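You operate a simulated robot arm through the tools that you are given. There is no shell and no other tool.

You run a simulated robot arm. Do the job below in one go: nothing can be reset, and whatever is moved stays where it is left.

Task
Wind the cable through until its blue grip meets the yellow mark.
Fine: turn the green clamp over the conduit and set the draw lever to TURN first; lever back to TIGHT, then swing the clamp clear. Where these are worked on the way, their far stop is far enough and under half their travel is too little: draw lever, green clamp.
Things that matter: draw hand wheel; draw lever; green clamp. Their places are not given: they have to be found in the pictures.

The check looks at the end state, three seconds after you hand in, the way a careful person would. Anything else that was tipped, shoved, dropped, spilled or broken makes it a failure.

Robot
A 7-joint arm with a two-finger parallel gripper, fixed in place. Base frame: the origin is at the foot of the arm, x ahead of it, y to its left, z up; the work surface is at about z = 0.85. Lengths are in m, angles in rad, forces in N, time in s.
Its first joint turns from -2.897 to 2.897 rad. Payload 1.57 kg.
The tool frame sits at the grasp point between the pads (the TCP): z along the fingers, y along the line on which they close. The tips reach 0.03 m beyond it. The gripper opens to 0.08 m. The fingers are 0.017 m wide and 0.012 m thick; the gripper's body (0.04 by 0.082 m) begins 0.08 m behind the TCP.
Orientation is that of the tool frame in the base frame, as a unit quaternion [w, x, y, z]. With the fingers straight down and closing along the base's y, the tool's x points along the base's -x, its y along +y and its z along -z.

Tools
- The arm moves only by the tool drive_tool. Its argument "steps" is a list that holds one entry, the list of rows, each a list of 7 numbers: the shift along the tool's x, y, z in m, then the turn, a rotation vector about the tool's x, y, z in rad, then the opening in per cent of the stroke, from 0 (shut) to 100 (fully open). In form: [[[tx, ty, tz, wx, wy, wz, grip], ...]]. A call has 1 to 20 rows; each row shifts and turns the commanded pose from where the row before left it, along the tool's axes as they then stand. Each row takes 0.2 s and may step no farther than 0.05 m and 0.15 rad from the row before; otherwise, or with a gripper value out of range, the whole call is refused. A pose out of reach is approached as far as the arm can. The call stops where the force on the tool passes 80 N (or 10 N more than at its start, if that is more) or the arm is blocked; 0.2 s more then pass. Each finger travels about 0.153 m/s and halts on what it meets, pressing with about 38 N; the grip force reading is that of the motor and also rises with nothing between the fingers. The clock runs only during rows and for 0.2 s after the last one: add rows that do not move to give the fingers time. The reply holds the time, the measured pose of the TCP, the force on the tool along the base axes, the opening and the grip force, in the units named above and with some noise, with the torque about the TCP (base axes, N m) and any sound that the robot's microphone picked up.
- Cameras (640 x 400 px; columns grow to the right, rows downward): "scene" is fixed at [0.0495, -0.6478, 1.5057]; the picture's right is [0.82, -0.57, 0.00], its down [-0.15, -0.22, -0.96] and it looks along [0.55, 0.79, -0.27] (base axes); focal length 312 px, centre (320, 200). "wrist" rides on the gripper at [0.072, -0.007, -0.122] in the tool frame; the picture's right is [0.09, 1.00, 0.00], its down [-0.84, 0.08, -0.54] and it looks along [-0.54, 0.05, 0.84] (tool axes); focal length 238 px, centre (320, 200).
- grab_frame(camera): a new picture of that camera. No time passes.
- locate(camera, pixels): for up to 12 pixels [column, row] of the newest picture of that camera ("zoom" is the newest enlarged one), the place [x, y, z] in the base frame of the surface seen there, good to about 0.002 m. No time passes.
- zoom(camera, box): a new picture of the part [left, top, right, bottom] of that camera's present view, enlarged. No time passes.
- close_job(): hands the job in; it is judged then, once.

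Unless the task says otherwise, let go and move clear before handing in.

The tools are called as a command line: name --argument value ..., lists and objects as JSON in quotes. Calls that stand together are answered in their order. drive_tool: Moves the arm, as the interface text tells. Its arguments: {"type":"object","properties":{"steps":{"type":"array","items":{"type":"array","items":{"type":"array","items":{"type":"number"}}}}},"required":["steps"]} The other tools are called the same way: grab_frame (camera) takes a picture; locate (camera, pixels) gives the place of the surface under pixels of a picture; zoom (camera, box) takes an enlarged picture of a part of a camera's view; close_job () hands the job in.

At the start:

```text
time_s: 0.0
eef_pos: [0.5049, 0.2072, 1.2847]
ee_rot: [0.0, -0.001, 1.0, -0.001]
ft_force: [0.7, 0.4, -0.2]
wrist_torque: [0.0, 0.02, -0.02]
grip_width: 0.08
finger_force: 0.0
```

scene: 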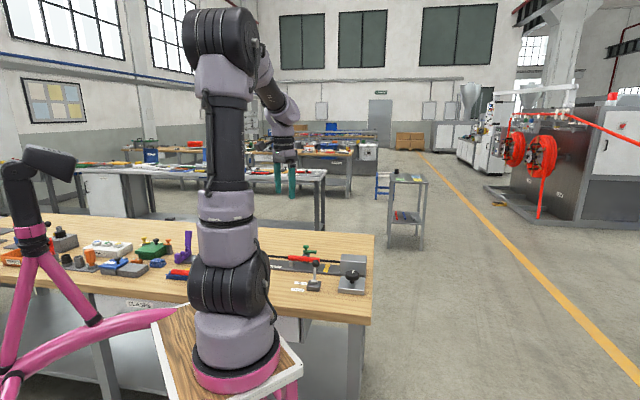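
wrist: 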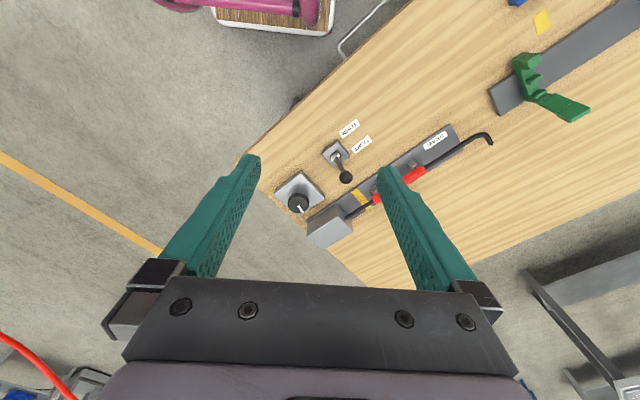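

The wrist picture shows a knob near (298,200), a lever near (340,165), a cable with a red part near (410,175) and a green clamp near (540,90). I'll zoom in on these before moving anything.

zoom --camera "wrist" --box '[260, 100, 500, 250]'

zoom --camera "wrist" --box '[440, 0, 640, 125]'

zoom --camera "scene" --box '[240, 230, 390, 324]'

zoom --camera "scene" --box '[0, 210, 240, 310]'

```text
2.67 times, centred on (380, 175) of wrist
```

zoom: 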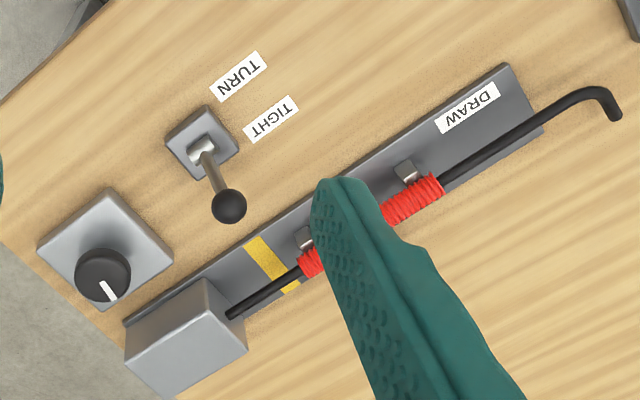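

```text
3.20 times, centred on (540, 62) of wrist
```

zoom: 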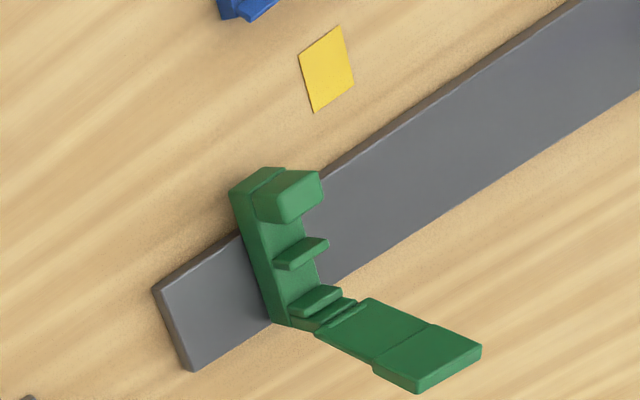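

```text
4.26 times, centred on (315, 277) of scene
```

zoom: 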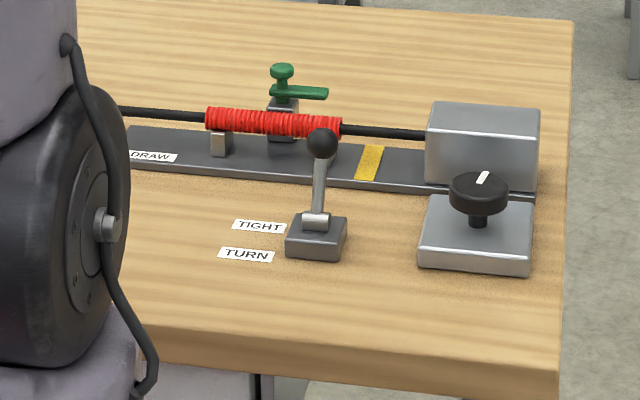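

```text
2.67 times, centred on (120, 260) of scene
```

zoom: 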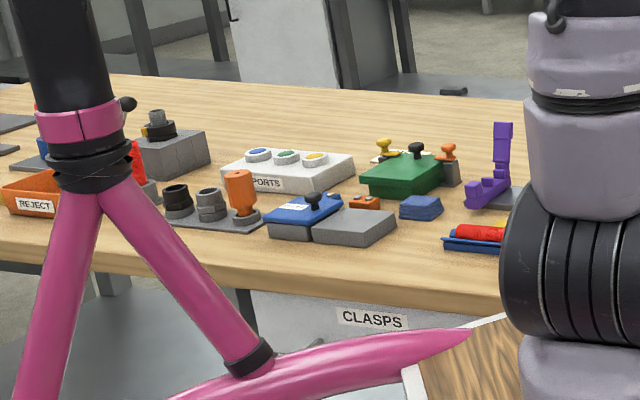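

The green clamp is the small post with an arm behind the red conduit at zoomed scene (290,90). The knob is near (480,200) and the lever near (320,190) in that same zoom. Next I'll locate key points in both views.

locate --camera "scene" --pixels '[[306, 246], [309, 250], [315, 252], [352, 274], [352, 286], [315, 264], [313, 287], [326, 268], [291, 258], [318, 260], [355, 260], [306, 254]]'

locate --camera "wrist" --pixels '[[298, 203], [300, 185], [346, 177], [336, 157], [358, 197], [373, 200], [425, 168], [452, 150], [488, 136], [330, 225], [450, 130], [318, 213]]'

```text
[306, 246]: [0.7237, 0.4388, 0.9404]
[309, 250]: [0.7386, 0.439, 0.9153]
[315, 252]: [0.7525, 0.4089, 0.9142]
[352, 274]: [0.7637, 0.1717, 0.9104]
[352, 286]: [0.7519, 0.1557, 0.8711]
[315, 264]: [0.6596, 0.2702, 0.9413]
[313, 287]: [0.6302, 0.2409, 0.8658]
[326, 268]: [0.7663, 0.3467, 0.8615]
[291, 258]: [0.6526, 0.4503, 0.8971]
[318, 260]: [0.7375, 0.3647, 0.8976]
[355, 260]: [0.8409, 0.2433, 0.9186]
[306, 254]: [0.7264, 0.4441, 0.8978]
```

```text
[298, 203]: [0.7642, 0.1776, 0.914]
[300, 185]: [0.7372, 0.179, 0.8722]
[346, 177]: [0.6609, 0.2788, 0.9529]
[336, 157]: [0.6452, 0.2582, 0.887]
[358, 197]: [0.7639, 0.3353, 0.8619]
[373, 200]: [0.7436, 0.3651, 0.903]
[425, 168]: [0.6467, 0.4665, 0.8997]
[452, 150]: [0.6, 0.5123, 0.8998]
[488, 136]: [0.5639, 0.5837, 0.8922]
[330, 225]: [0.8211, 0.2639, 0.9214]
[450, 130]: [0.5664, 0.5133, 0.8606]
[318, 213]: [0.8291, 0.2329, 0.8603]
```

The conduit runs from about (0.74,0.36) to (0.65,0.47) at z≈0.90, the clamp post is near (0.72,0.44), and I can't see the blue grip yet. I'll move above the conduit for an unobstructed picture.

drive_tool --steps '[[[-0.029, 0.029, 0.012, 0, 0, 0, 100], [-0.029, 0.029, 0.012, 0, 0, 0, 100], [-0.029, 0.029, 0.012, 0, 0, 0, 100], [-0.029, 0.029, 0.012, 0, 0, 0, 100], [-0.029, 0.029, 0.012, 0, 0, 0, 100], [0, 0, 0, 0, 0, 0, 100]]]'

grab_frame --camera "wrist"

grab_frame --camera "scene"

```text
time_s: 1.4
eef_pos: [0.6502, 0.3538, 1.2231]
ee_rot: [0.0, 0.0, 1.0, 0.0]
ft_force: [-0.2, -0.6, 0.0]
wrist_torque: [0.0, -0.03, -0.01]
grip_width: 0.0798
finger_force: 0.1
```

```text
taken
```

wrist: 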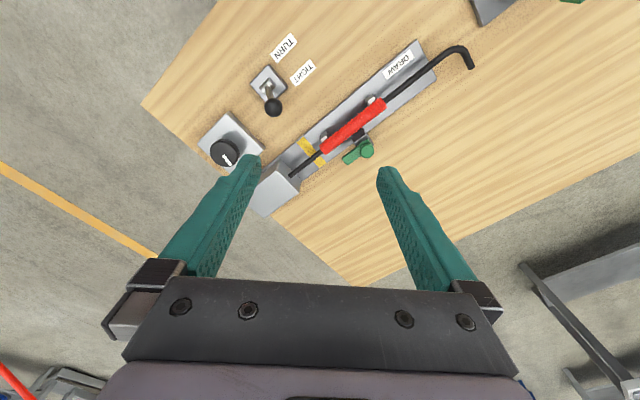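

```text
taken
```

scene: 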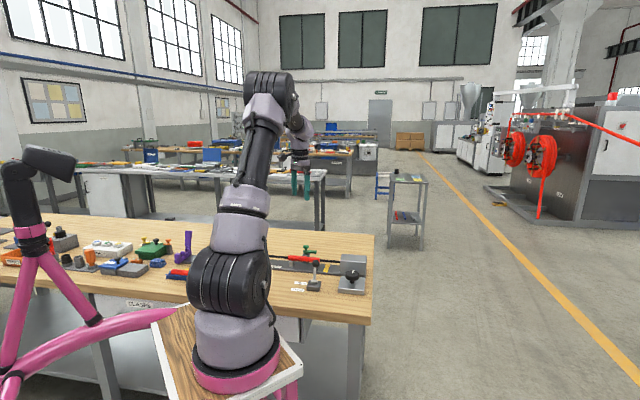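

The wrist view is now clear, with the knob at (226,152), the lever ball at (273,107), the conduit at (355,125) and the clamp at (360,148). I'll enlarge this area.

zoom --camera "wrist" --box '[190, 30, 350, 200]'

zoom --camera "wrist" --box '[280, 80, 400, 190]'

zoom --camera "wrist" --box '[360, 20, 500, 120]'

zoom --camera "scene" --box '[250, 235, 340, 300]'

```text
2.35 times, centred on (270, 115) of wrist
```

zoom: 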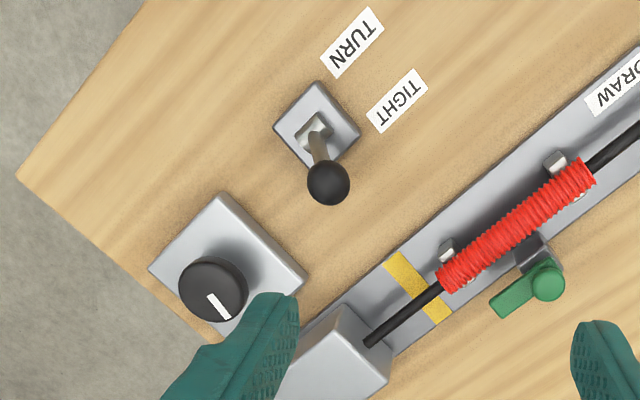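

```text
3.64 times, centred on (340, 135) of wrist
```

zoom: 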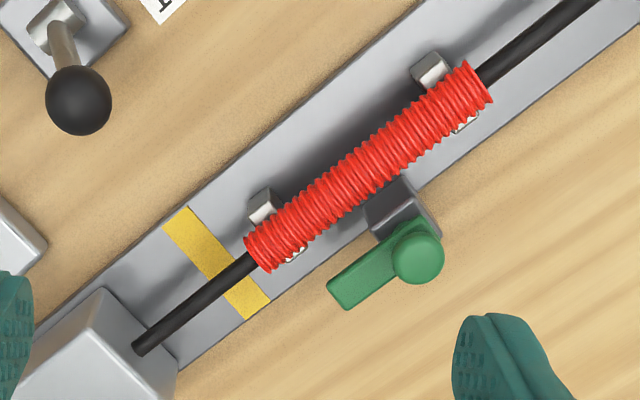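

```text
4.00 times, centred on (430, 70) of wrist
```

zoom: 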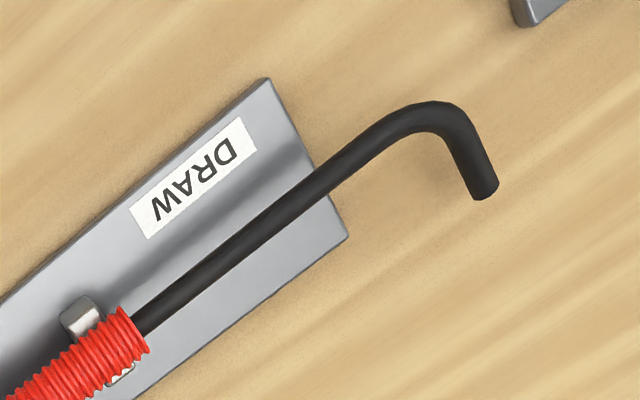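

```text
6.15 times, centred on (295, 268) of scene
```

zoom: 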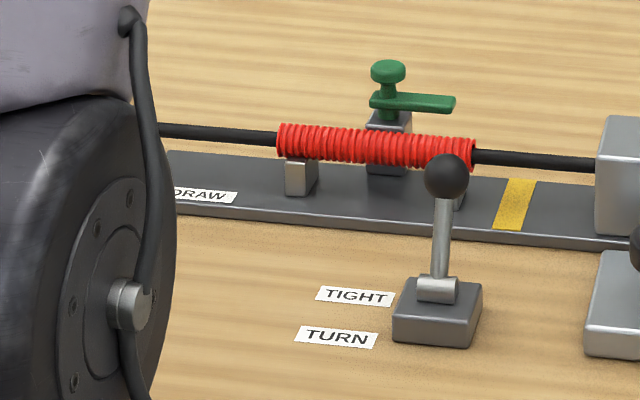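

The blue grip is not visible, so it is probably still inside the red conduit. The lever leans toward the conduit (TIGHT), and the clamp arm at (345,150) lies alongside it. I'll measure these points in the enlarged wrist view.

zoom --camera "wrist" --box '[280, 80, 400, 190]'

locate --camera "zoom" --pixels '[[418, 250], [440, 265], [397, 255], [345, 290], [332, 280], [350, 305], [385, 245], [405, 200], [345, 180], [370, 165], [440, 110], [270, 240]]'

locate --camera "wrist" --pixels '[[226, 152], [219, 143], [236, 160], [228, 159], [222, 165], [238, 145], [273, 107], [266, 84], [259, 82], [282, 82], [285, 45], [303, 72]]'

```text
3.64 times, centred on (340, 135) of wrist
```

zoom: 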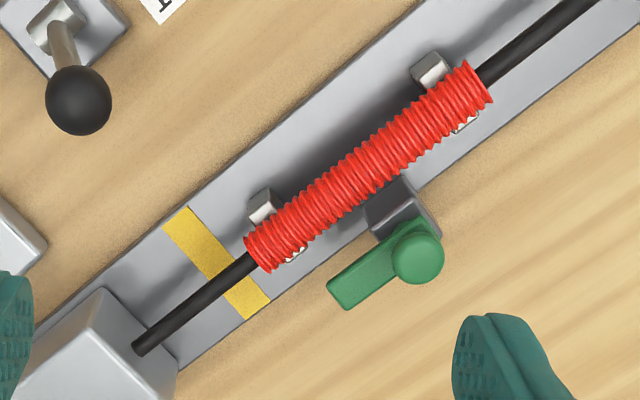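

```text
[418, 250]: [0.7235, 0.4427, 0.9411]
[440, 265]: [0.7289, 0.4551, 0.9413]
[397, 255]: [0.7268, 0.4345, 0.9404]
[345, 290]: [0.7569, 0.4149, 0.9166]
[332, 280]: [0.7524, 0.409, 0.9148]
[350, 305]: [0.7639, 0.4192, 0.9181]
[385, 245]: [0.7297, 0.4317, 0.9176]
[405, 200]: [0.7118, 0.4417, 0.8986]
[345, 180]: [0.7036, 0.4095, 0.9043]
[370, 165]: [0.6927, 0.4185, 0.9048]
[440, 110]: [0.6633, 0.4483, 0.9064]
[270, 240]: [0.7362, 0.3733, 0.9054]
```

```text
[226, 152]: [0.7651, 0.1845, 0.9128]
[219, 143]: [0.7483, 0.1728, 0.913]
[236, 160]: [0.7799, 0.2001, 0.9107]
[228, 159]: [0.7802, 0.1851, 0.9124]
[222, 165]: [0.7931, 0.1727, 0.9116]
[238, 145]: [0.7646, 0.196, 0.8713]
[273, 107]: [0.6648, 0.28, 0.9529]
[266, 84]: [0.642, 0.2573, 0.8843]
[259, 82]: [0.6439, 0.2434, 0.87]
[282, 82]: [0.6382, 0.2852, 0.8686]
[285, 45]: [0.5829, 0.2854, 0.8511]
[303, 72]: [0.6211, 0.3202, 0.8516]
```

Located: clamp knob axis about (0.725,0.444) with its top at z 0.941, arm top at z about 0.917, conduit top at z about 0.907. I'll turn the tool 0.8 rad so it lines up with the conduit, shut the fingers, and come down partway on the far side of the clamp arm for a closer look.

drive_tool --steps '[[[0, 0, 0, 0, 0, 0.13333, 60], [0, 0, 0, 0, 0, 0.13333, 20], [0, 0, 0, 0, 0, 0.13333, 0], [0, 0, 0, 0, 0, 0.13333, 0], [0, 0, 0, 0, 0, 0.13333, 0], [0, 0, 0, 0, 0, 0.13335, 0], [-0.004, 0.032, 0.02, 0, 0, 0, 0], [-0.004, 0.032, 0.02, 0, 0, 0, 0], [-0.004, 0.032, 0.02, 0, 0, 0, 0], [-0.004, 0.032, 0.02, 0, 0, 0, 0], [-0.004, 0.032, 0.02, 0, 0, 0, 0], [0, 0, 0, 0, 0, 0, 0]]]'

grab_frame --camera "wrist"

```text
time_s: 4.0
eef_pos: [0.7773, 0.4496, 1.1251]
ee_rot: [0.0, 0.39, 0.921, 0.0]
ft_force: [-0.2, -0.2, 0.7]
wrist_torque: [0.01, 0.0, 0.02]
grip_width: 0.0
finger_force: 20.9
```

```text
taken
```

wrist: 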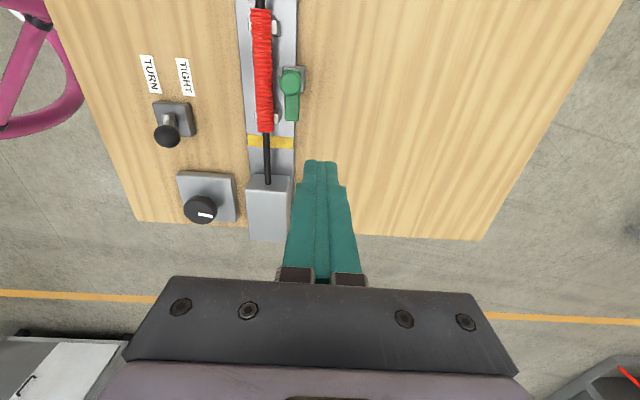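

The tool now lines up with the conduit, and the clamp knob is at (291,82) with its arm reaching to (291,118). I'll enlarge this and measure it.

zoom --camera "wrist" --box '[230, 40, 340, 150]'

locate --camera "wrist" --pixels '[[291, 80], [281, 82], [302, 82], [291, 108], [285, 108], [297, 108], [291, 117], [262, 40], [262, 80], [263, 120], [266, 145], [266, 170]]'

```text
3.64 times, centred on (285, 95) of wrist
```

zoom: 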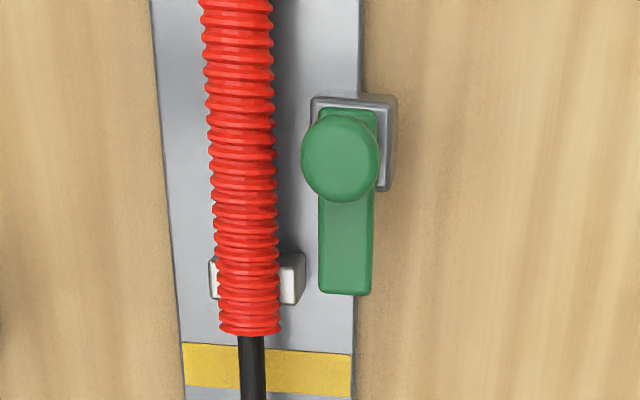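

```text
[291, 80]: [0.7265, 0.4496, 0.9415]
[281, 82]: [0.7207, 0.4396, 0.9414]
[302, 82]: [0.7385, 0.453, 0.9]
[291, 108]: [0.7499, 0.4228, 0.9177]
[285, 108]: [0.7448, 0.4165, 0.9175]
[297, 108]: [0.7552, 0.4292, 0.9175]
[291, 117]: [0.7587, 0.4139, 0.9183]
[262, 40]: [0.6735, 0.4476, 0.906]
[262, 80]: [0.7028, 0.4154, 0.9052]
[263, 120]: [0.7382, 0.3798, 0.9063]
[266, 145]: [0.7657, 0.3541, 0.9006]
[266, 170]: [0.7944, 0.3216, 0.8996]
```

In conduit-aligned coordinates the arm is 16 mm wide, about 47 mm long and spans roughly z 0.908–0.918. The shut fingers are already 30 mm out on its far side, so I'll bring them down until the tips are at about z 0.912.

drive_tool --steps '[[[0, 0, 0.045, 0, 0, 0, 0], [0, 0, 0.045, 0, 0, 0, 0], [0, 0, 0.045, 0, 0, 0, 0], [0, 0, 0.03, 0, 0, 0, 0], [0, 0, 0.018, 0, 0, 0, 0], [0, 0, 0, 0, 0, 0, 0]]]'

grab_frame --camera "wrist"

zoom --camera "scene" --box '[250, 215, 340, 280]'

```text
time_s: 5.4
eef_pos: [0.777, 0.4493, 0.9421]
ee_rot: [0.001, 0.389, 0.921, 0.0]
ft_force: [0.9, 0.6, -0.6]
wrist_torque: [0.02, 0.01, 0.01]
grip_width: 0.0
finger_force: 20.9
```

```text
taken
```

wrist: 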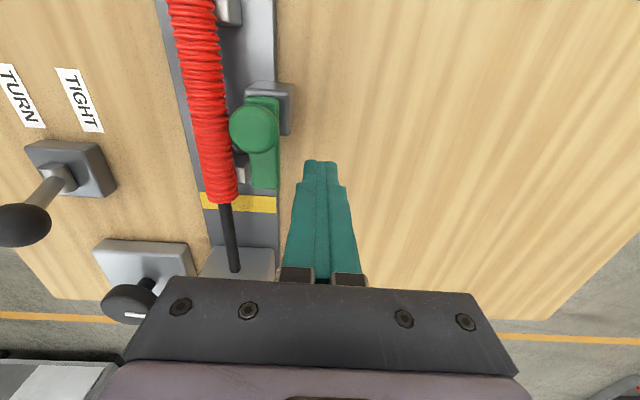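

```text
6.15 times, centred on (295, 248) of scene
```

zoom: 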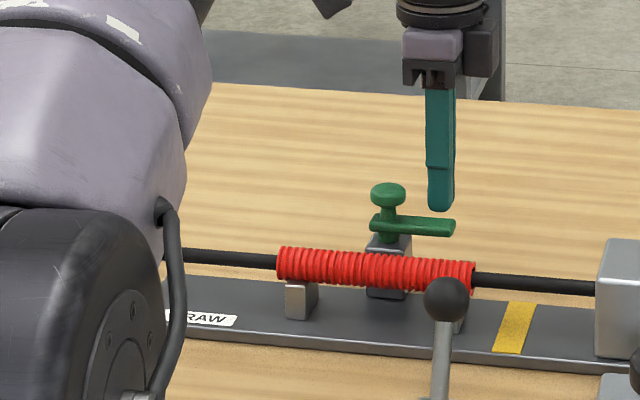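

The fingertips are beside the arm at TCP z 0.942. I'll now push the arm round over the conduit along an arc, in small steps.

drive_tool --steps '[[[0.0012, -0.0179, 0, 0, 0, 0, 0], [-0.0038, -0.0067, 0, 0, 0, 0, 0], [-0.0027, -0.0087, 0, 0, 0, 0, 0], [0.0002, -0.0099, 0, 0, 0, 0, 0], [0, 0, 0, 0, 0, 0, 0]]]'

grab_frame --camera "wrist"

zoom --camera "scene" --box '[250, 215, 340, 280]'

```text
time_s: 6.6
eef_pos: [0.7506, 0.4162, 0.9403]
ee_rot: [0.0, 0.39, 0.921, 0.0]
ft_force: [0.5, 0.1, 0.6]
wrist_torque: [-0.02, 0.0, -0.02]
grip_width: 0.0
finger_force: 21.6
```

```text
taken
```

wrist: 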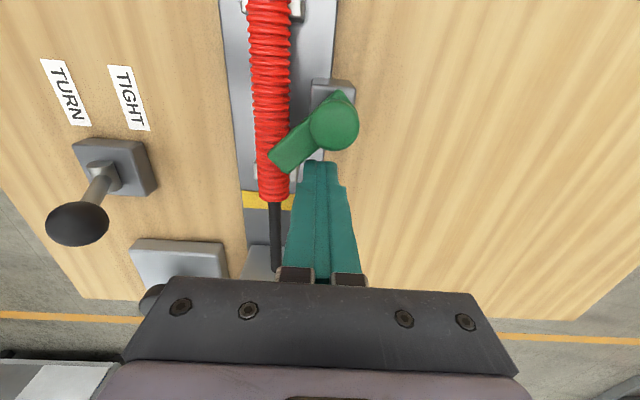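

```text
6.15 times, centred on (295, 248) of scene
```

zoom: 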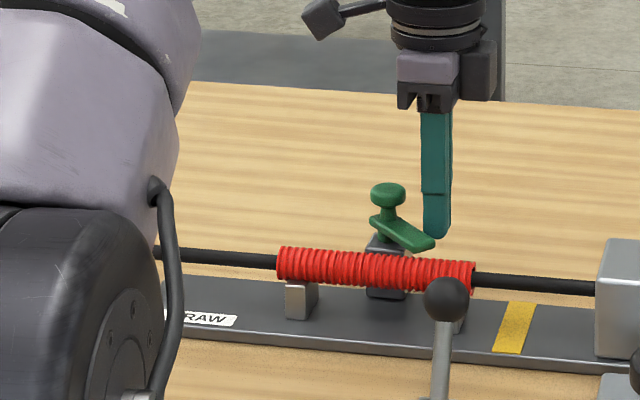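

The arm turns easily and is now about 45° round, reaching over the conduit at wrist (285,155). I'll continue the arc to its stop, raising the tips 1.5 mm so they stay clear of the conduit.

drive_tool --steps '[[[0.0036, -0.01, -0.0015, 0, 0, 0, 0], [0.0071, -0.0087, 0, 0, 0, 0, 0], [0.0099, -0.006, 0, 0, 0, 0, 0], [0.003, 0, 0, 0, 0, 0, 0], [0, 0, 0, 0, 0, 0, 0]]]'

grab_frame --camera "wrist"

zoom --camera "scene" --box '[250, 215, 340, 280]'

```text
time_s: 7.8
eef_pos: [0.7195, 0.4112, 0.9414]
ee_rot: [0.002, 0.39, 0.921, -0.001]
ft_force: [22.1, -17.0, 0.1]
wrist_torque: [-0.22, -0.77, 0.04]
grip_width: 0.0
finger_force: 21.3
```

```text
taken
```

wrist: 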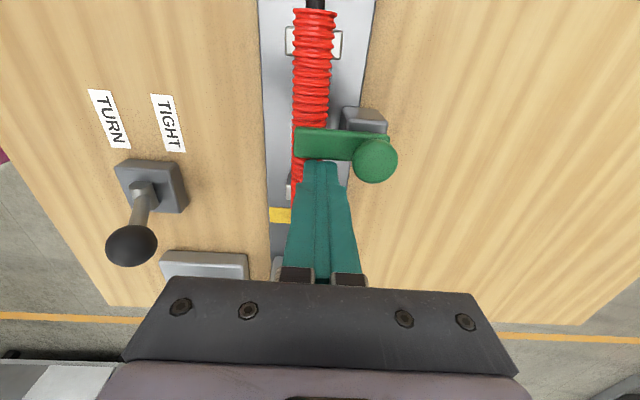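

```text
6.15 times, centred on (295, 248) of scene
```

zoom: 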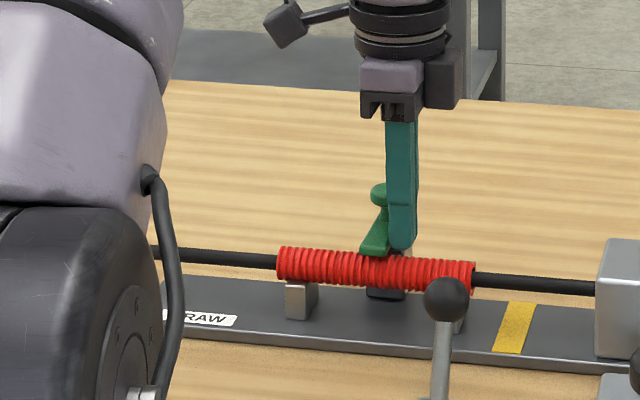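

The reading of about 28 N along the push and the picture both show the arm square over the conduit at its stop. I'll back off, lift, and move to the conduit side of the lever ball.

drive_tool --steps '[[[-0.02, 0, 0, 0, 0, 0, 0], [0, 0, -0.04, 0, 0, 0, 0], [0, 0, -0.05, 0, 0, 0, 0], [0, 0, -0.03, 0, 0, 0, 0], [-0.014, -0.03, 0, 0, 0, 0, 0], [-0.014, -0.03, 0, 0, 0, 0, 0], [-0.014, -0.03, 0, 0, 0, 0, 0], [0, 0, 0, 0, 0, 0, 0]]]'

grab_frame --camera "wrist"

zoom --camera "scene" --box '[250, 225, 380, 310]'

```text
time_s: 9.6
eef_pos: [0.6952, 0.3074, 1.0645]
ee_rot: [0.0, 0.389, 0.921, 0.0]
ft_force: [-0.7, 0.2, 0.3]
wrist_torque: [-0.02, -0.04, -0.03]
grip_width: 0.0
finger_force: 21.3
```

```text
taken
```

wrist: 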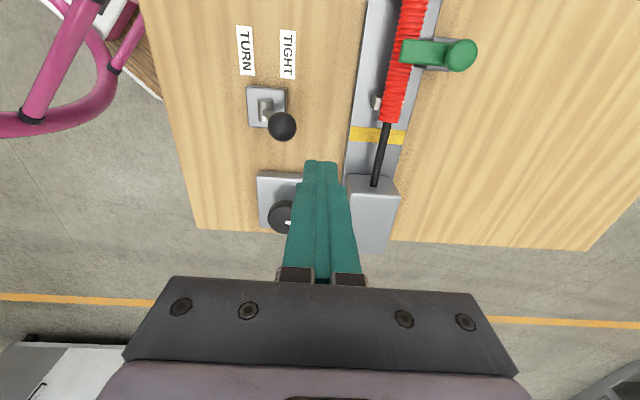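

```text
4.71 times, centred on (315, 268) of scene
```

zoom: 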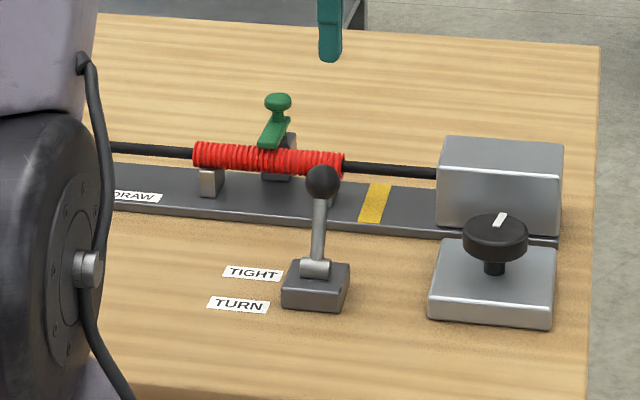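

The clamp arm stayed over the conduit. The lever ball is at wrist (282,127) and its base at (266,105), and I'll locate these along with the knob.

locate --camera "wrist" --pixels '[[282, 126], [269, 127], [295, 127], [282, 115], [282, 138], [265, 105], [252, 105], [280, 98], [288, 53], [246, 50], [275, 210], [268, 190]]'

zoom --camera "wrist" --box '[220, 70, 340, 150]'

```text
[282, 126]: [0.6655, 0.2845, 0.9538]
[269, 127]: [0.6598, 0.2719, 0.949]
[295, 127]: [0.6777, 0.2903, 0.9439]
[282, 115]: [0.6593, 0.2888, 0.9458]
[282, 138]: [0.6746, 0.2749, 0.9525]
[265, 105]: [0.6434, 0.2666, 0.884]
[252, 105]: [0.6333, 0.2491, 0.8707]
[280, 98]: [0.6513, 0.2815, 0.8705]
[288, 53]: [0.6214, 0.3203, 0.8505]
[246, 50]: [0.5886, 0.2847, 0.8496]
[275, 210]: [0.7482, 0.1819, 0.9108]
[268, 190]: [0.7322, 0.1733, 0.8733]
```

```text
5.00 times, centred on (280, 110) of wrist
```

zoom: 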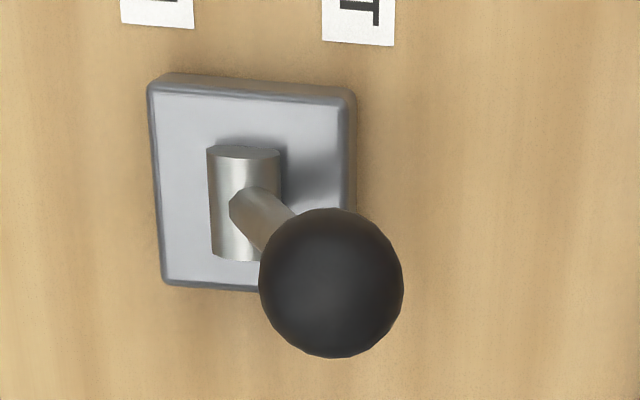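

The ball centre is at about z 0.942 and leans 27° toward the conduit, and the fingers are 11 mm clear of it. I'll descend and push the ball away from the conduit, toward TURN.

drive_tool --steps '[[[0, 0, 0.04, 0, 0, 0, 0], [0, 0, 0.035, 0, 0, 0, 0], [0, 0, 0.0245, 0, 0, 0, 0], [0, -0.01, 0, 0, 0, 0, 0], [0, -0.012, 0, 0, 0, 0, 0], [0, -0.012, 0, 0, 0, 0, 0], [0, -0.012, 0, 0, 0, 0, 0], [0, -0.012, 0, 0, 0, 0, 0], [0, -0.01, 0, 0, 0, 0, 0], [0, 0, 0, 0, 0, 0, 0]]]'

grab_frame --camera "wrist"

zoom --camera "scene" --box '[250, 225, 380, 310]'

```text
time_s: 11.8
eef_pos: [0.6454, 0.2596, 0.9642]
ee_rot: [0.0, 0.389, 0.921, -0.001]
ft_force: [0.7, -0.3, 1.2]
wrist_torque: [0.01, -0.02, 0.01]
grip_width: 0.0
finger_force: 20.9
```

```text
taken
```

wrist: 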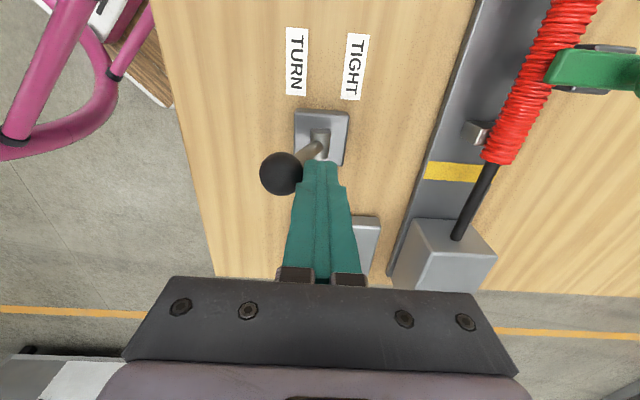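

```text
4.71 times, centred on (315, 268) of scene
```

zoom: 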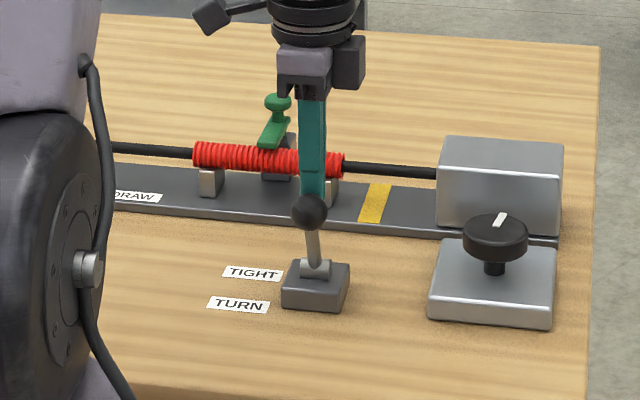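

The ball has passed the middle at wrist (280,173) with no resistance yet. I'll push further in small steps until it meets the stop.

drive_tool --steps '[[[0, -0.006, 0, 0, 0, 0, 0], [0, -0.005, 0, 0, 0, 0, 0], [0, 0, 0, 0, 0, 0, 0]]]'

zoom --camera "scene" --box '[250, 225, 380, 310]'

grab_frame --camera "wrist"

```text
time_s: 12.6
eef_pos: [0.6406, 0.2571, 0.9644]
ee_rot: [0.001, 0.387, 0.922, 0.003]
ft_force: [30.2, 29.8, -11.6]
wrist_torque: [0.87, -0.83, 0.14]
grip_width: 0.0
finger_force: 21.1
```

```text
4.71 times, centred on (315, 268) of scene
```

zoom: 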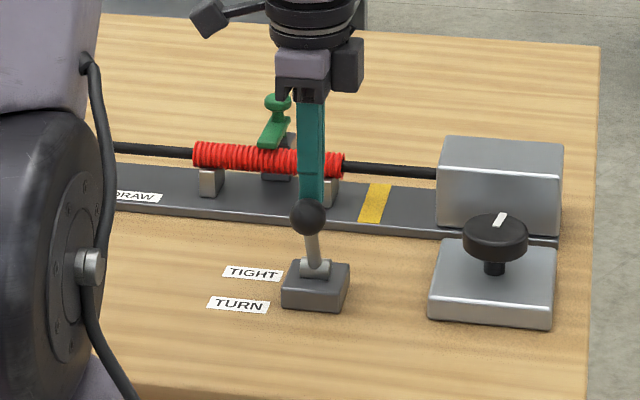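

```text
taken
```

wrist: 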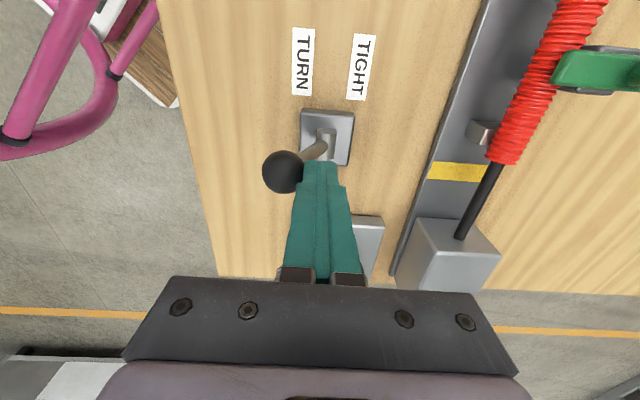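

The 42 N reaction shows the lever is at its TURN stop. I'll back away, lift clear, open the fingers and go over the hand wheel for a close look.

drive_tool --steps '[[[0, 0.015, 0, 0, 0, 0, 0], [0, 0.005, -0.03, 0, 0, 0, 0], [0, 0, -0.05, 0, 0, 0, 0], [0, 0, -0.04, 0, 0, 0, 0], [-0.0445, 0.006, 0, 0, 0, 0, 30], [-0.0445, 0.006, 0, 0, 0, 0, 60], [-0.0445, 0.007, 0, 0, 0, 0, 100], [-0.0445, 0.007, 0, 0, 0, 0, 100], [0, 0, 0, 0, 0, 0, 100]]]'

grab_frame --camera "wrist"

zoom --camera "scene" --box '[250, 225, 380, 310]'

```text
time_s: 14.6
eef_pos: [0.7937, 0.1571, 1.0826]
ee_rot: [0.0, 0.389, 0.921, 0.0]
ft_force: [0.0, 1.1, -0.4]
wrist_torque: [-0.02, 0.02, -0.01]
grip_width: 0.0801
finger_force: 0.0
```

```text
taken
```

wrist: 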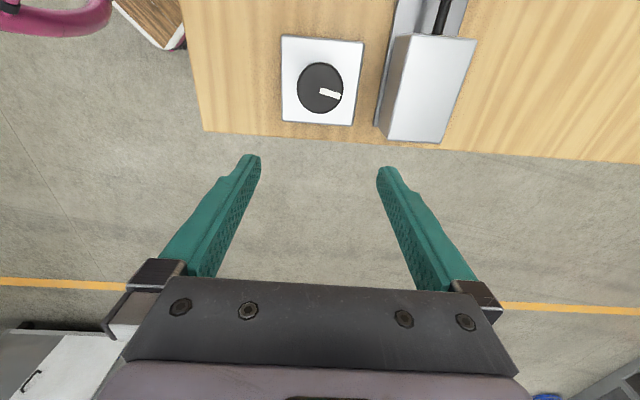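

```text
4.71 times, centred on (315, 268) of scene
```

zoom: 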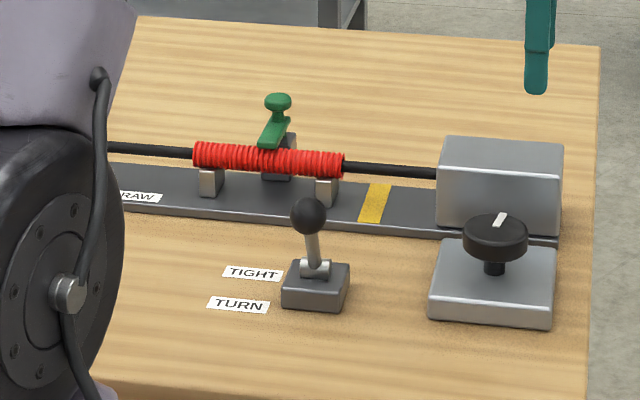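

The lever sits at TURN, the clamp is over the conduit, and the wheel is at wrist (320,88) with its white mark at (331,93). I'll measure the wheel's rim, top and base plate.

zoom --camera "wrist" --box '[270, 30, 370, 140]'

locate --camera "wrist" --pixels '[[320, 86], [299, 87], [341, 87], [320, 65], [320, 107], [322, 93], [338, 96], [290, 45], [355, 118], [344, 88], [430, 90], [385, 85]]'

```text
3.64 times, centred on (320, 85) of wrist
```

zoom: 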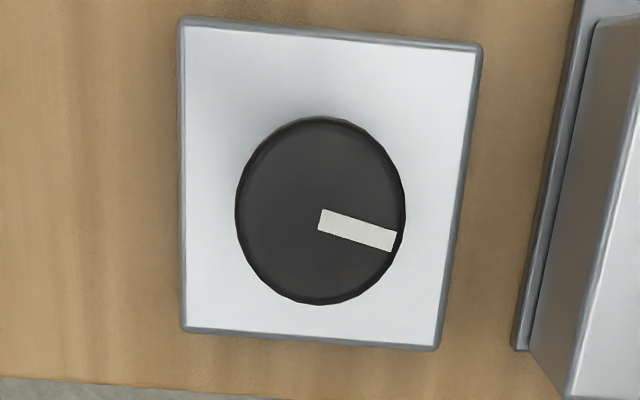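

```text
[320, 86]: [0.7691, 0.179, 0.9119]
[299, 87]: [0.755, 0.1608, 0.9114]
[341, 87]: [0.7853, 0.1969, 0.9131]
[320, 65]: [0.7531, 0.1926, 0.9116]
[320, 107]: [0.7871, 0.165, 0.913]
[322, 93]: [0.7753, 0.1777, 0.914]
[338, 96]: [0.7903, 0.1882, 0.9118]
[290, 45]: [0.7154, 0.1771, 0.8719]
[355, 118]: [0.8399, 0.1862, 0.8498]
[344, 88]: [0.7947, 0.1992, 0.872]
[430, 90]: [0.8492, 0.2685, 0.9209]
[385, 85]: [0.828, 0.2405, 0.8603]
```

The wheel's centre is about (0.771,0.178), radius about 26 mm, top z 0.912, and its plate is at z 0.872. I'll centre the open fingers over it, come down to TCP z about 0.91, and check before gripping.

drive_tool --steps '[[[0.0308, -0.0019, 0, 0, 0, 0, 100], [0, 0, 0.045, 0, 0, 0, 100], [0, 0, 0.045, 0, 0, 0, 100], [0, 0, 0.045, 0, 0, 0, 100], [0, 0, 0.025, 0, 0, 0, 100], [0, 0, 0.0126, 0, 0, 0, 100], [0, 0, 0, 0, 0, 0, 100]]]'

grab_frame --camera "wrist"

zoom --camera "scene" --box '[250, 225, 380, 310]'

```text
time_s: 16.2
eef_pos: [0.7726, 0.1787, 0.9101]
ee_rot: [0.0, 0.388, 0.921, 0.0]
ft_force: [0.6, -0.1, -0.2]
wrist_torque: [0.05, 0.02, 0.01]
grip_width: 0.0798
finger_force: 0.0
```

```text
taken
```

wrist: 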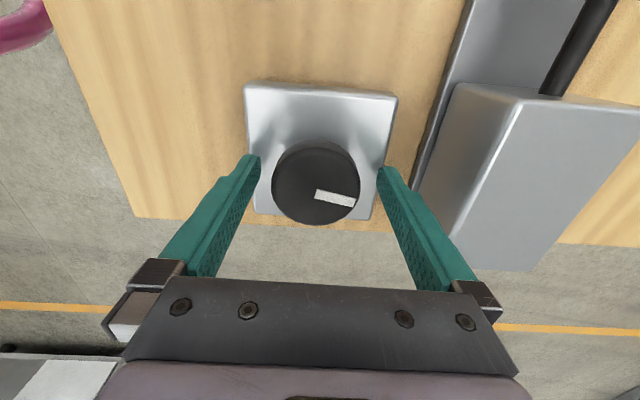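

```text
4.71 times, centred on (315, 268) of scene
```

zoom: 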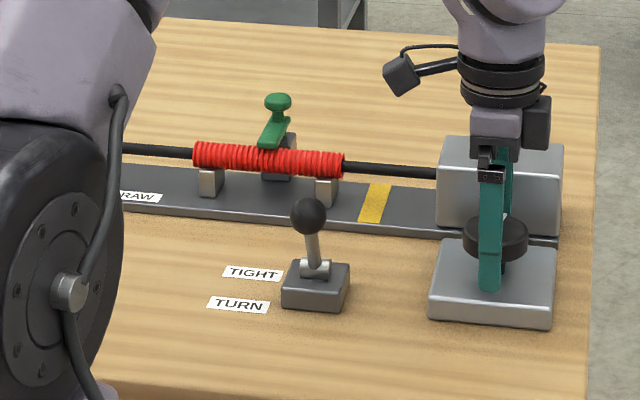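

The fingers straddle the wheel evenly in the wrist view. I'll close on it and try a small clockwise turn to see which way the cable moves.

drive_tool --steps '[[[0, 0, 0, 0, 0, 0, 50], [0, 0, 0, 0, 0, 0, 0], [0, 0, 0, 0, 0, 0, 0]]]'

drive_tool --steps '[[[0, 0, 0, 0, 0, 0.1, 0], [0, 0, 0, 0, 0, 0.1, 0], [0, 0, 0, 0, 0, 0.1, 0], [0, 0, 0, 0, 0, 0.1, 0], [0, 0, 0, 0, 0, 0, 0]]]'

grab_frame --camera "wrist"

zoom --camera "scene" --box '[250, 225, 380, 310]'

```text
time_s: 17.0
eef_pos: [0.7699, 0.1766, 0.9097]
ee_rot: [0.0, 0.39, 0.921, -0.002]
ft_force: [-16.6, -16.4, 1.0]
wrist_torque: [-0.41, 0.66, -0.01]
grip_width: 0.053
finger_force: 44.9
```

```text
time_s: 18.2
eef_pos: [0.7705, 0.1765, 0.9092]
ee_rot: [-0.001, 0.565, 0.825, -0.001]
ft_force: [-23.9, -18.3, -15.5]
wrist_torque: [-0.53, -0.14, -0.04]
grip_width: 0.0528
finger_force: 45.1
```

```text
taken
```

wrist: 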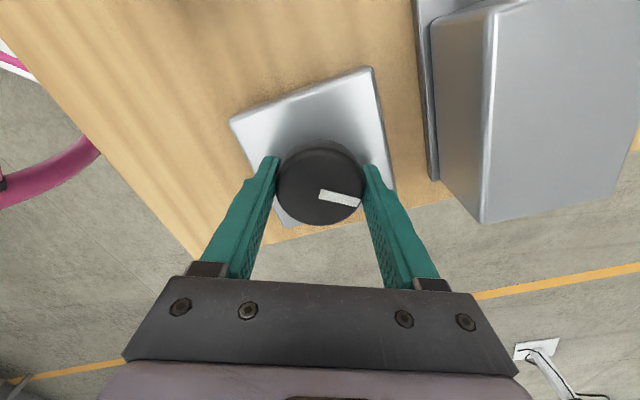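

```text
4.71 times, centred on (315, 268) of scene
```

zoom: 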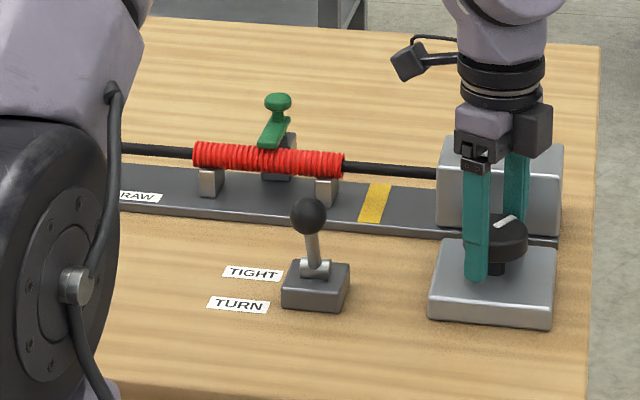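

The wheel turned with the fingers, its mark now pointing differently, and no blue shows yet. The sideways load of about 25 N means I'm a few mm off its axis, so I'll correct that and turn further clockwise, then check the cable.

drive_tool --steps '[[[-0.001, -0.0035, 0.001, 0, 0, 0, 0], [0, 0, 0, 0, 0, 0.12, 0], [0, 0, 0, 0, 0, 0.12, 0], [0, 0, 0, 0, 0, 0.12, 0], [0, 0, 0, 0, 0, 0.12, 0], [0, 0, 0, 0, 0, 0, 0]]]'

grab_frame --camera "wrist"

zoom --camera "scene" --box '[240, 225, 370, 310]'

```text
time_s: 19.6
eef_pos: [0.7713, 0.1765, 0.9101]
ee_rot: [0.0, 0.745, 0.667, 0.001]
ft_force: [4.9, 0.5, -12.4]
wrist_torque: [-0.12, -0.22, 0.0]
grip_width: 0.0531
finger_force: 45.2
```

```text
taken
```

wrist: 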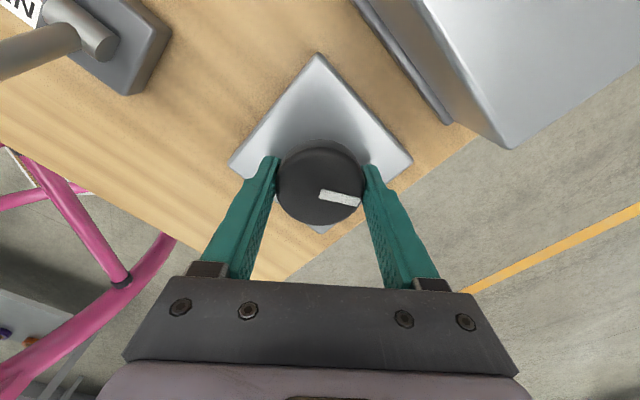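

```text
4.71 times, centred on (305, 268) of scene
```

zoom: 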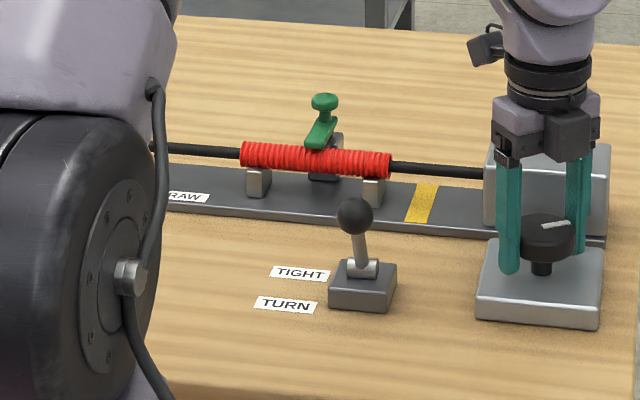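

The total turn is 0.88 rad with low sideways force, and no blue is visible yet at the conduit's end. I'll keep turning clockwise to see how the cable responds.

drive_tool --steps '[[[0, 0, 0.001, 0, 0, 0.12, 0], [0, 0, 0, 0, 0, 0.12, 0], [0, 0, 0, 0, 0, 0.12, 0], [0, 0, 0, 0, 0, 0.12, 0], [0, 0, 0, 0, 0, 0.12, 0], [0, 0, 0, 0, 0, 0.12, 0], [0, 0, 0, 0, 0, 0, 0]]]'

grab_frame --camera "wrist"

zoom --camera "scene" --box '[240, 225, 370, 310]'

```text
time_s: 21.2
eef_pos: [0.7701, 0.1772, 0.9079]
ee_rot: [0.0, 0.932, 0.362, 0.002]
ft_force: [11.4, 14.5, 19.4]
wrist_torque: [0.69, -0.44, -0.04]
grip_width: 0.053
finger_force: 45.4
```

```text
taken
```

wrist: 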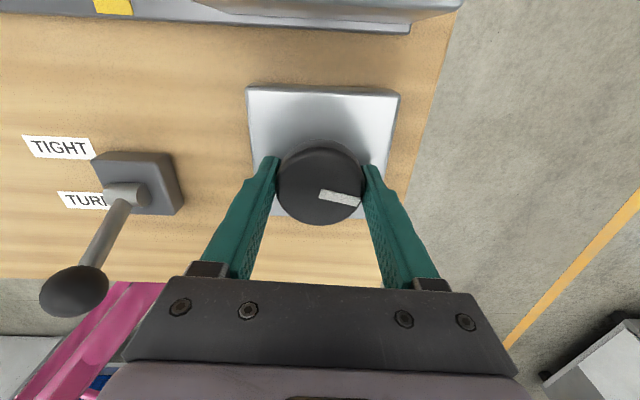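

```text
4.71 times, centred on (305, 268) of scene
```

zoom: 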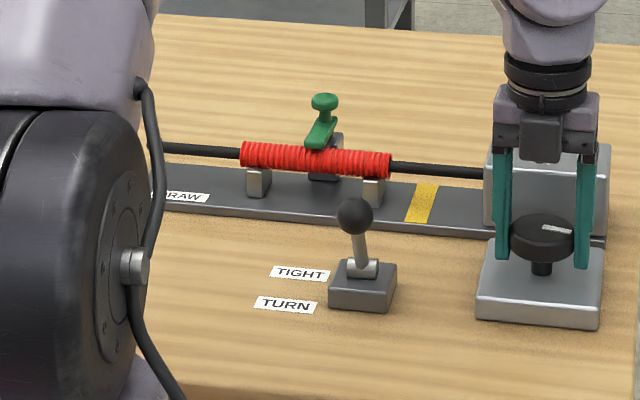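

The wheel has turned 1.6 rad and nothing blue shows, and the arm hides the cable's tail. I'll release, lift, turn the tool back, and look from above to see which way the tail moved.

drive_tool --steps '[[[0, 0, 0, 0, 0, 0, 100], [0, 0, -0.05, 0, 0, 0, 100], [0, 0, -0.05, 0, 0, 0, 100], [0, 0, -0.05, 0, 0, 0, 100], [0, 0, 0, 0, 0, -0.15, 100], [0, 0, 0, 0, 0, -0.15, 100], [0, 0, 0, 0, 0, -0.15, 100], [0, 0, 0, 0, 0, -0.15, 100], [0, 0, 0, 0, 0, -0.15, 100], [0, 0, 0, 0, 0, -0.15, 100], [0, 0, 0, 0, 0, -0.15, 100], [0, 0, 0, 0, 0, -0.15, 100], [0, 0, 0, 0, 0, -0.15, 100], [0, 0, 0, 0, 0, -0.15, 100], [0, 0, 0, 0, 0, -0.15, 100], [0, 0, 0, 0, 0, -0.15, 100], [0, 0, 0, 0, 0, -0.15, 100], [0, 0, 0, 0, 0, -0.15, 100], [0, 0, 0, 0, 0, -0.15, 100], [0, 0, 0, 0, 0, -0.15, 100]]]'

grab_frame --camera "wrist"

grab_frame --camera "scene"

```text
time_s: 25.4
eef_pos: [0.7687, 0.1761, 1.0594]
ee_rot: [-0.001, -0.001, 1.0, 0.001]
ft_force: [0.1, 0.7, 0.1]
wrist_torque: [-0.01, 0.03, -0.02]
grip_width: 0.0801
finger_force: 0.1
```

```text
taken
```

wrist: 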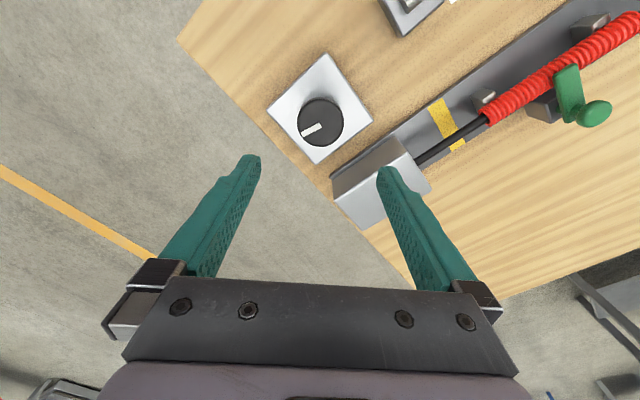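

```text
taken
```

scene: 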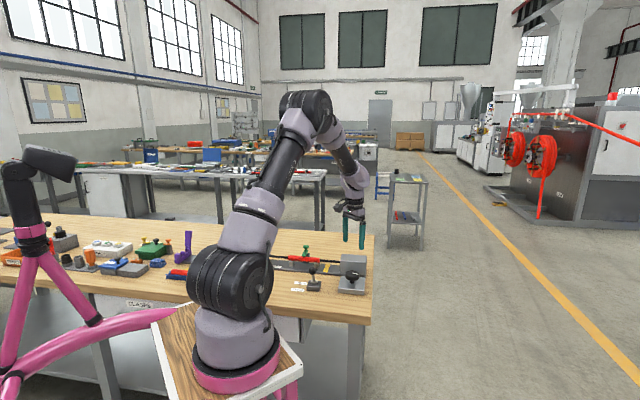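

The wheel's white mark now points another way, at wrist (312,131), so the wheel did turn. I'll go back to the first overhead viewpoint and compare the hook end of the cable.

drive_tool --steps '[[[0.0198, 0.0297, -0.0272, 0, 0, 0, 100], [0.0198, 0.0297, -0.0272, 0, 0, 0, 100], [0.0198, 0.0297, -0.0272, 0, 0, 0, 100], [0.0198, 0.0297, -0.0272, 0, 0, 0, 100], [0.0198, 0.0297, -0.0272, 0, 0, 0, 100], [0.0198, 0.0297, -0.0272, 0, 0, 0, 100], [0, 0, 0, 0, 0, 0, 100]]]'

grab_frame --camera "wrist"

zoom --camera "wrist" --box '[360, 20, 500, 120]'

zoom --camera "wrist" --box '[280, 80, 400, 190]'

```text
time_s: 27.0
eef_pos: [0.6504, 0.3582, 1.2238]
ee_rot: [0.0, 0.0, 1.0, 0.0]
ft_force: [-0.6, -0.9, 0.2]
wrist_torque: [-0.01, 0.01, 0.02]
grip_width: 0.0798
finger_force: 0.0
```

```text
taken
```

wrist: 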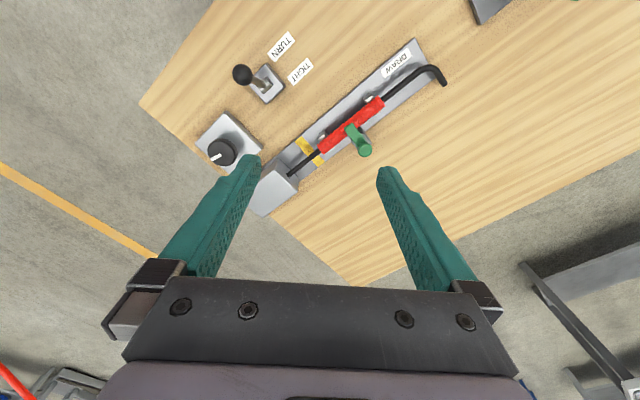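

```text
4.00 times, centred on (430, 70) of wrist
```

zoom: 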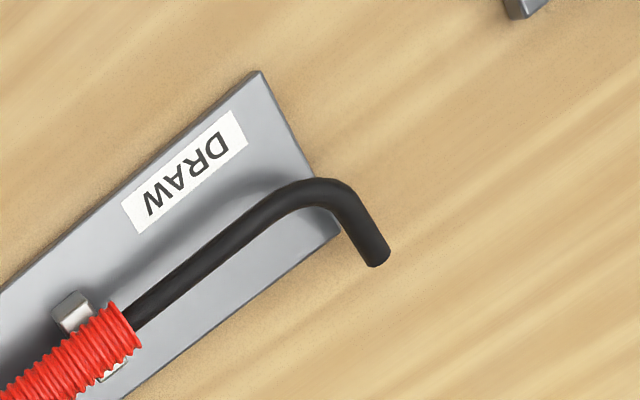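

```text
3.64 times, centred on (340, 135) of wrist
```

zoom: 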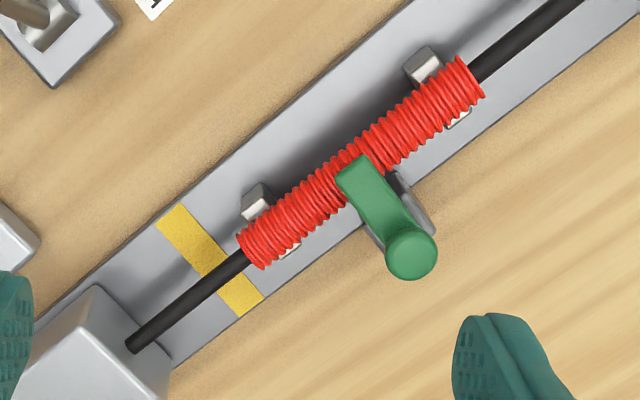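

The hook end moved toward the conduit, from zoomed (485,190) to (380,255), so clockwise draws the cable the right way. I'll measure how far it moved per radian and where the mark is.

locate --camera "zoom" --pixels '[[238, 255], [180, 215], [250, 300], [165, 228], [200, 275], [215, 255], [225, 285], [135, 345], [470, 75], [260, 240]]'

locate --camera "wrist" --pixels '[[443, 83], [430, 67], [405, 85], [220, 152], [225, 146], [213, 157], [242, 74], [309, 148], [318, 158], [323, 145], [315, 154], [302, 163]]'

```text
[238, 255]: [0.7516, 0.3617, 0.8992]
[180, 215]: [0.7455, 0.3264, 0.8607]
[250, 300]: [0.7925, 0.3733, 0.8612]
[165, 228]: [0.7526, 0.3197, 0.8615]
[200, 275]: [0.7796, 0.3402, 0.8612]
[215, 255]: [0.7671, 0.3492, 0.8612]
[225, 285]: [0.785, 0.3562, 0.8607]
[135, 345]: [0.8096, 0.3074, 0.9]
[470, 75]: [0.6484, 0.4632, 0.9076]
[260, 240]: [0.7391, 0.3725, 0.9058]
```

```text
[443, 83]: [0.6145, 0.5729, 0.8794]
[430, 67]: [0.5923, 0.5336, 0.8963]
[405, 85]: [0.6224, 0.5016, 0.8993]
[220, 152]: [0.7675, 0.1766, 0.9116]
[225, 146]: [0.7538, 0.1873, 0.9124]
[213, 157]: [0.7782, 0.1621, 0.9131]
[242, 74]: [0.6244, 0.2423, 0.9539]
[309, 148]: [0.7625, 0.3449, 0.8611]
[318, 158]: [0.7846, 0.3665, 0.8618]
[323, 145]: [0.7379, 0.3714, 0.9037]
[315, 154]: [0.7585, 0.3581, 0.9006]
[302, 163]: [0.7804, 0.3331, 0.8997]
```

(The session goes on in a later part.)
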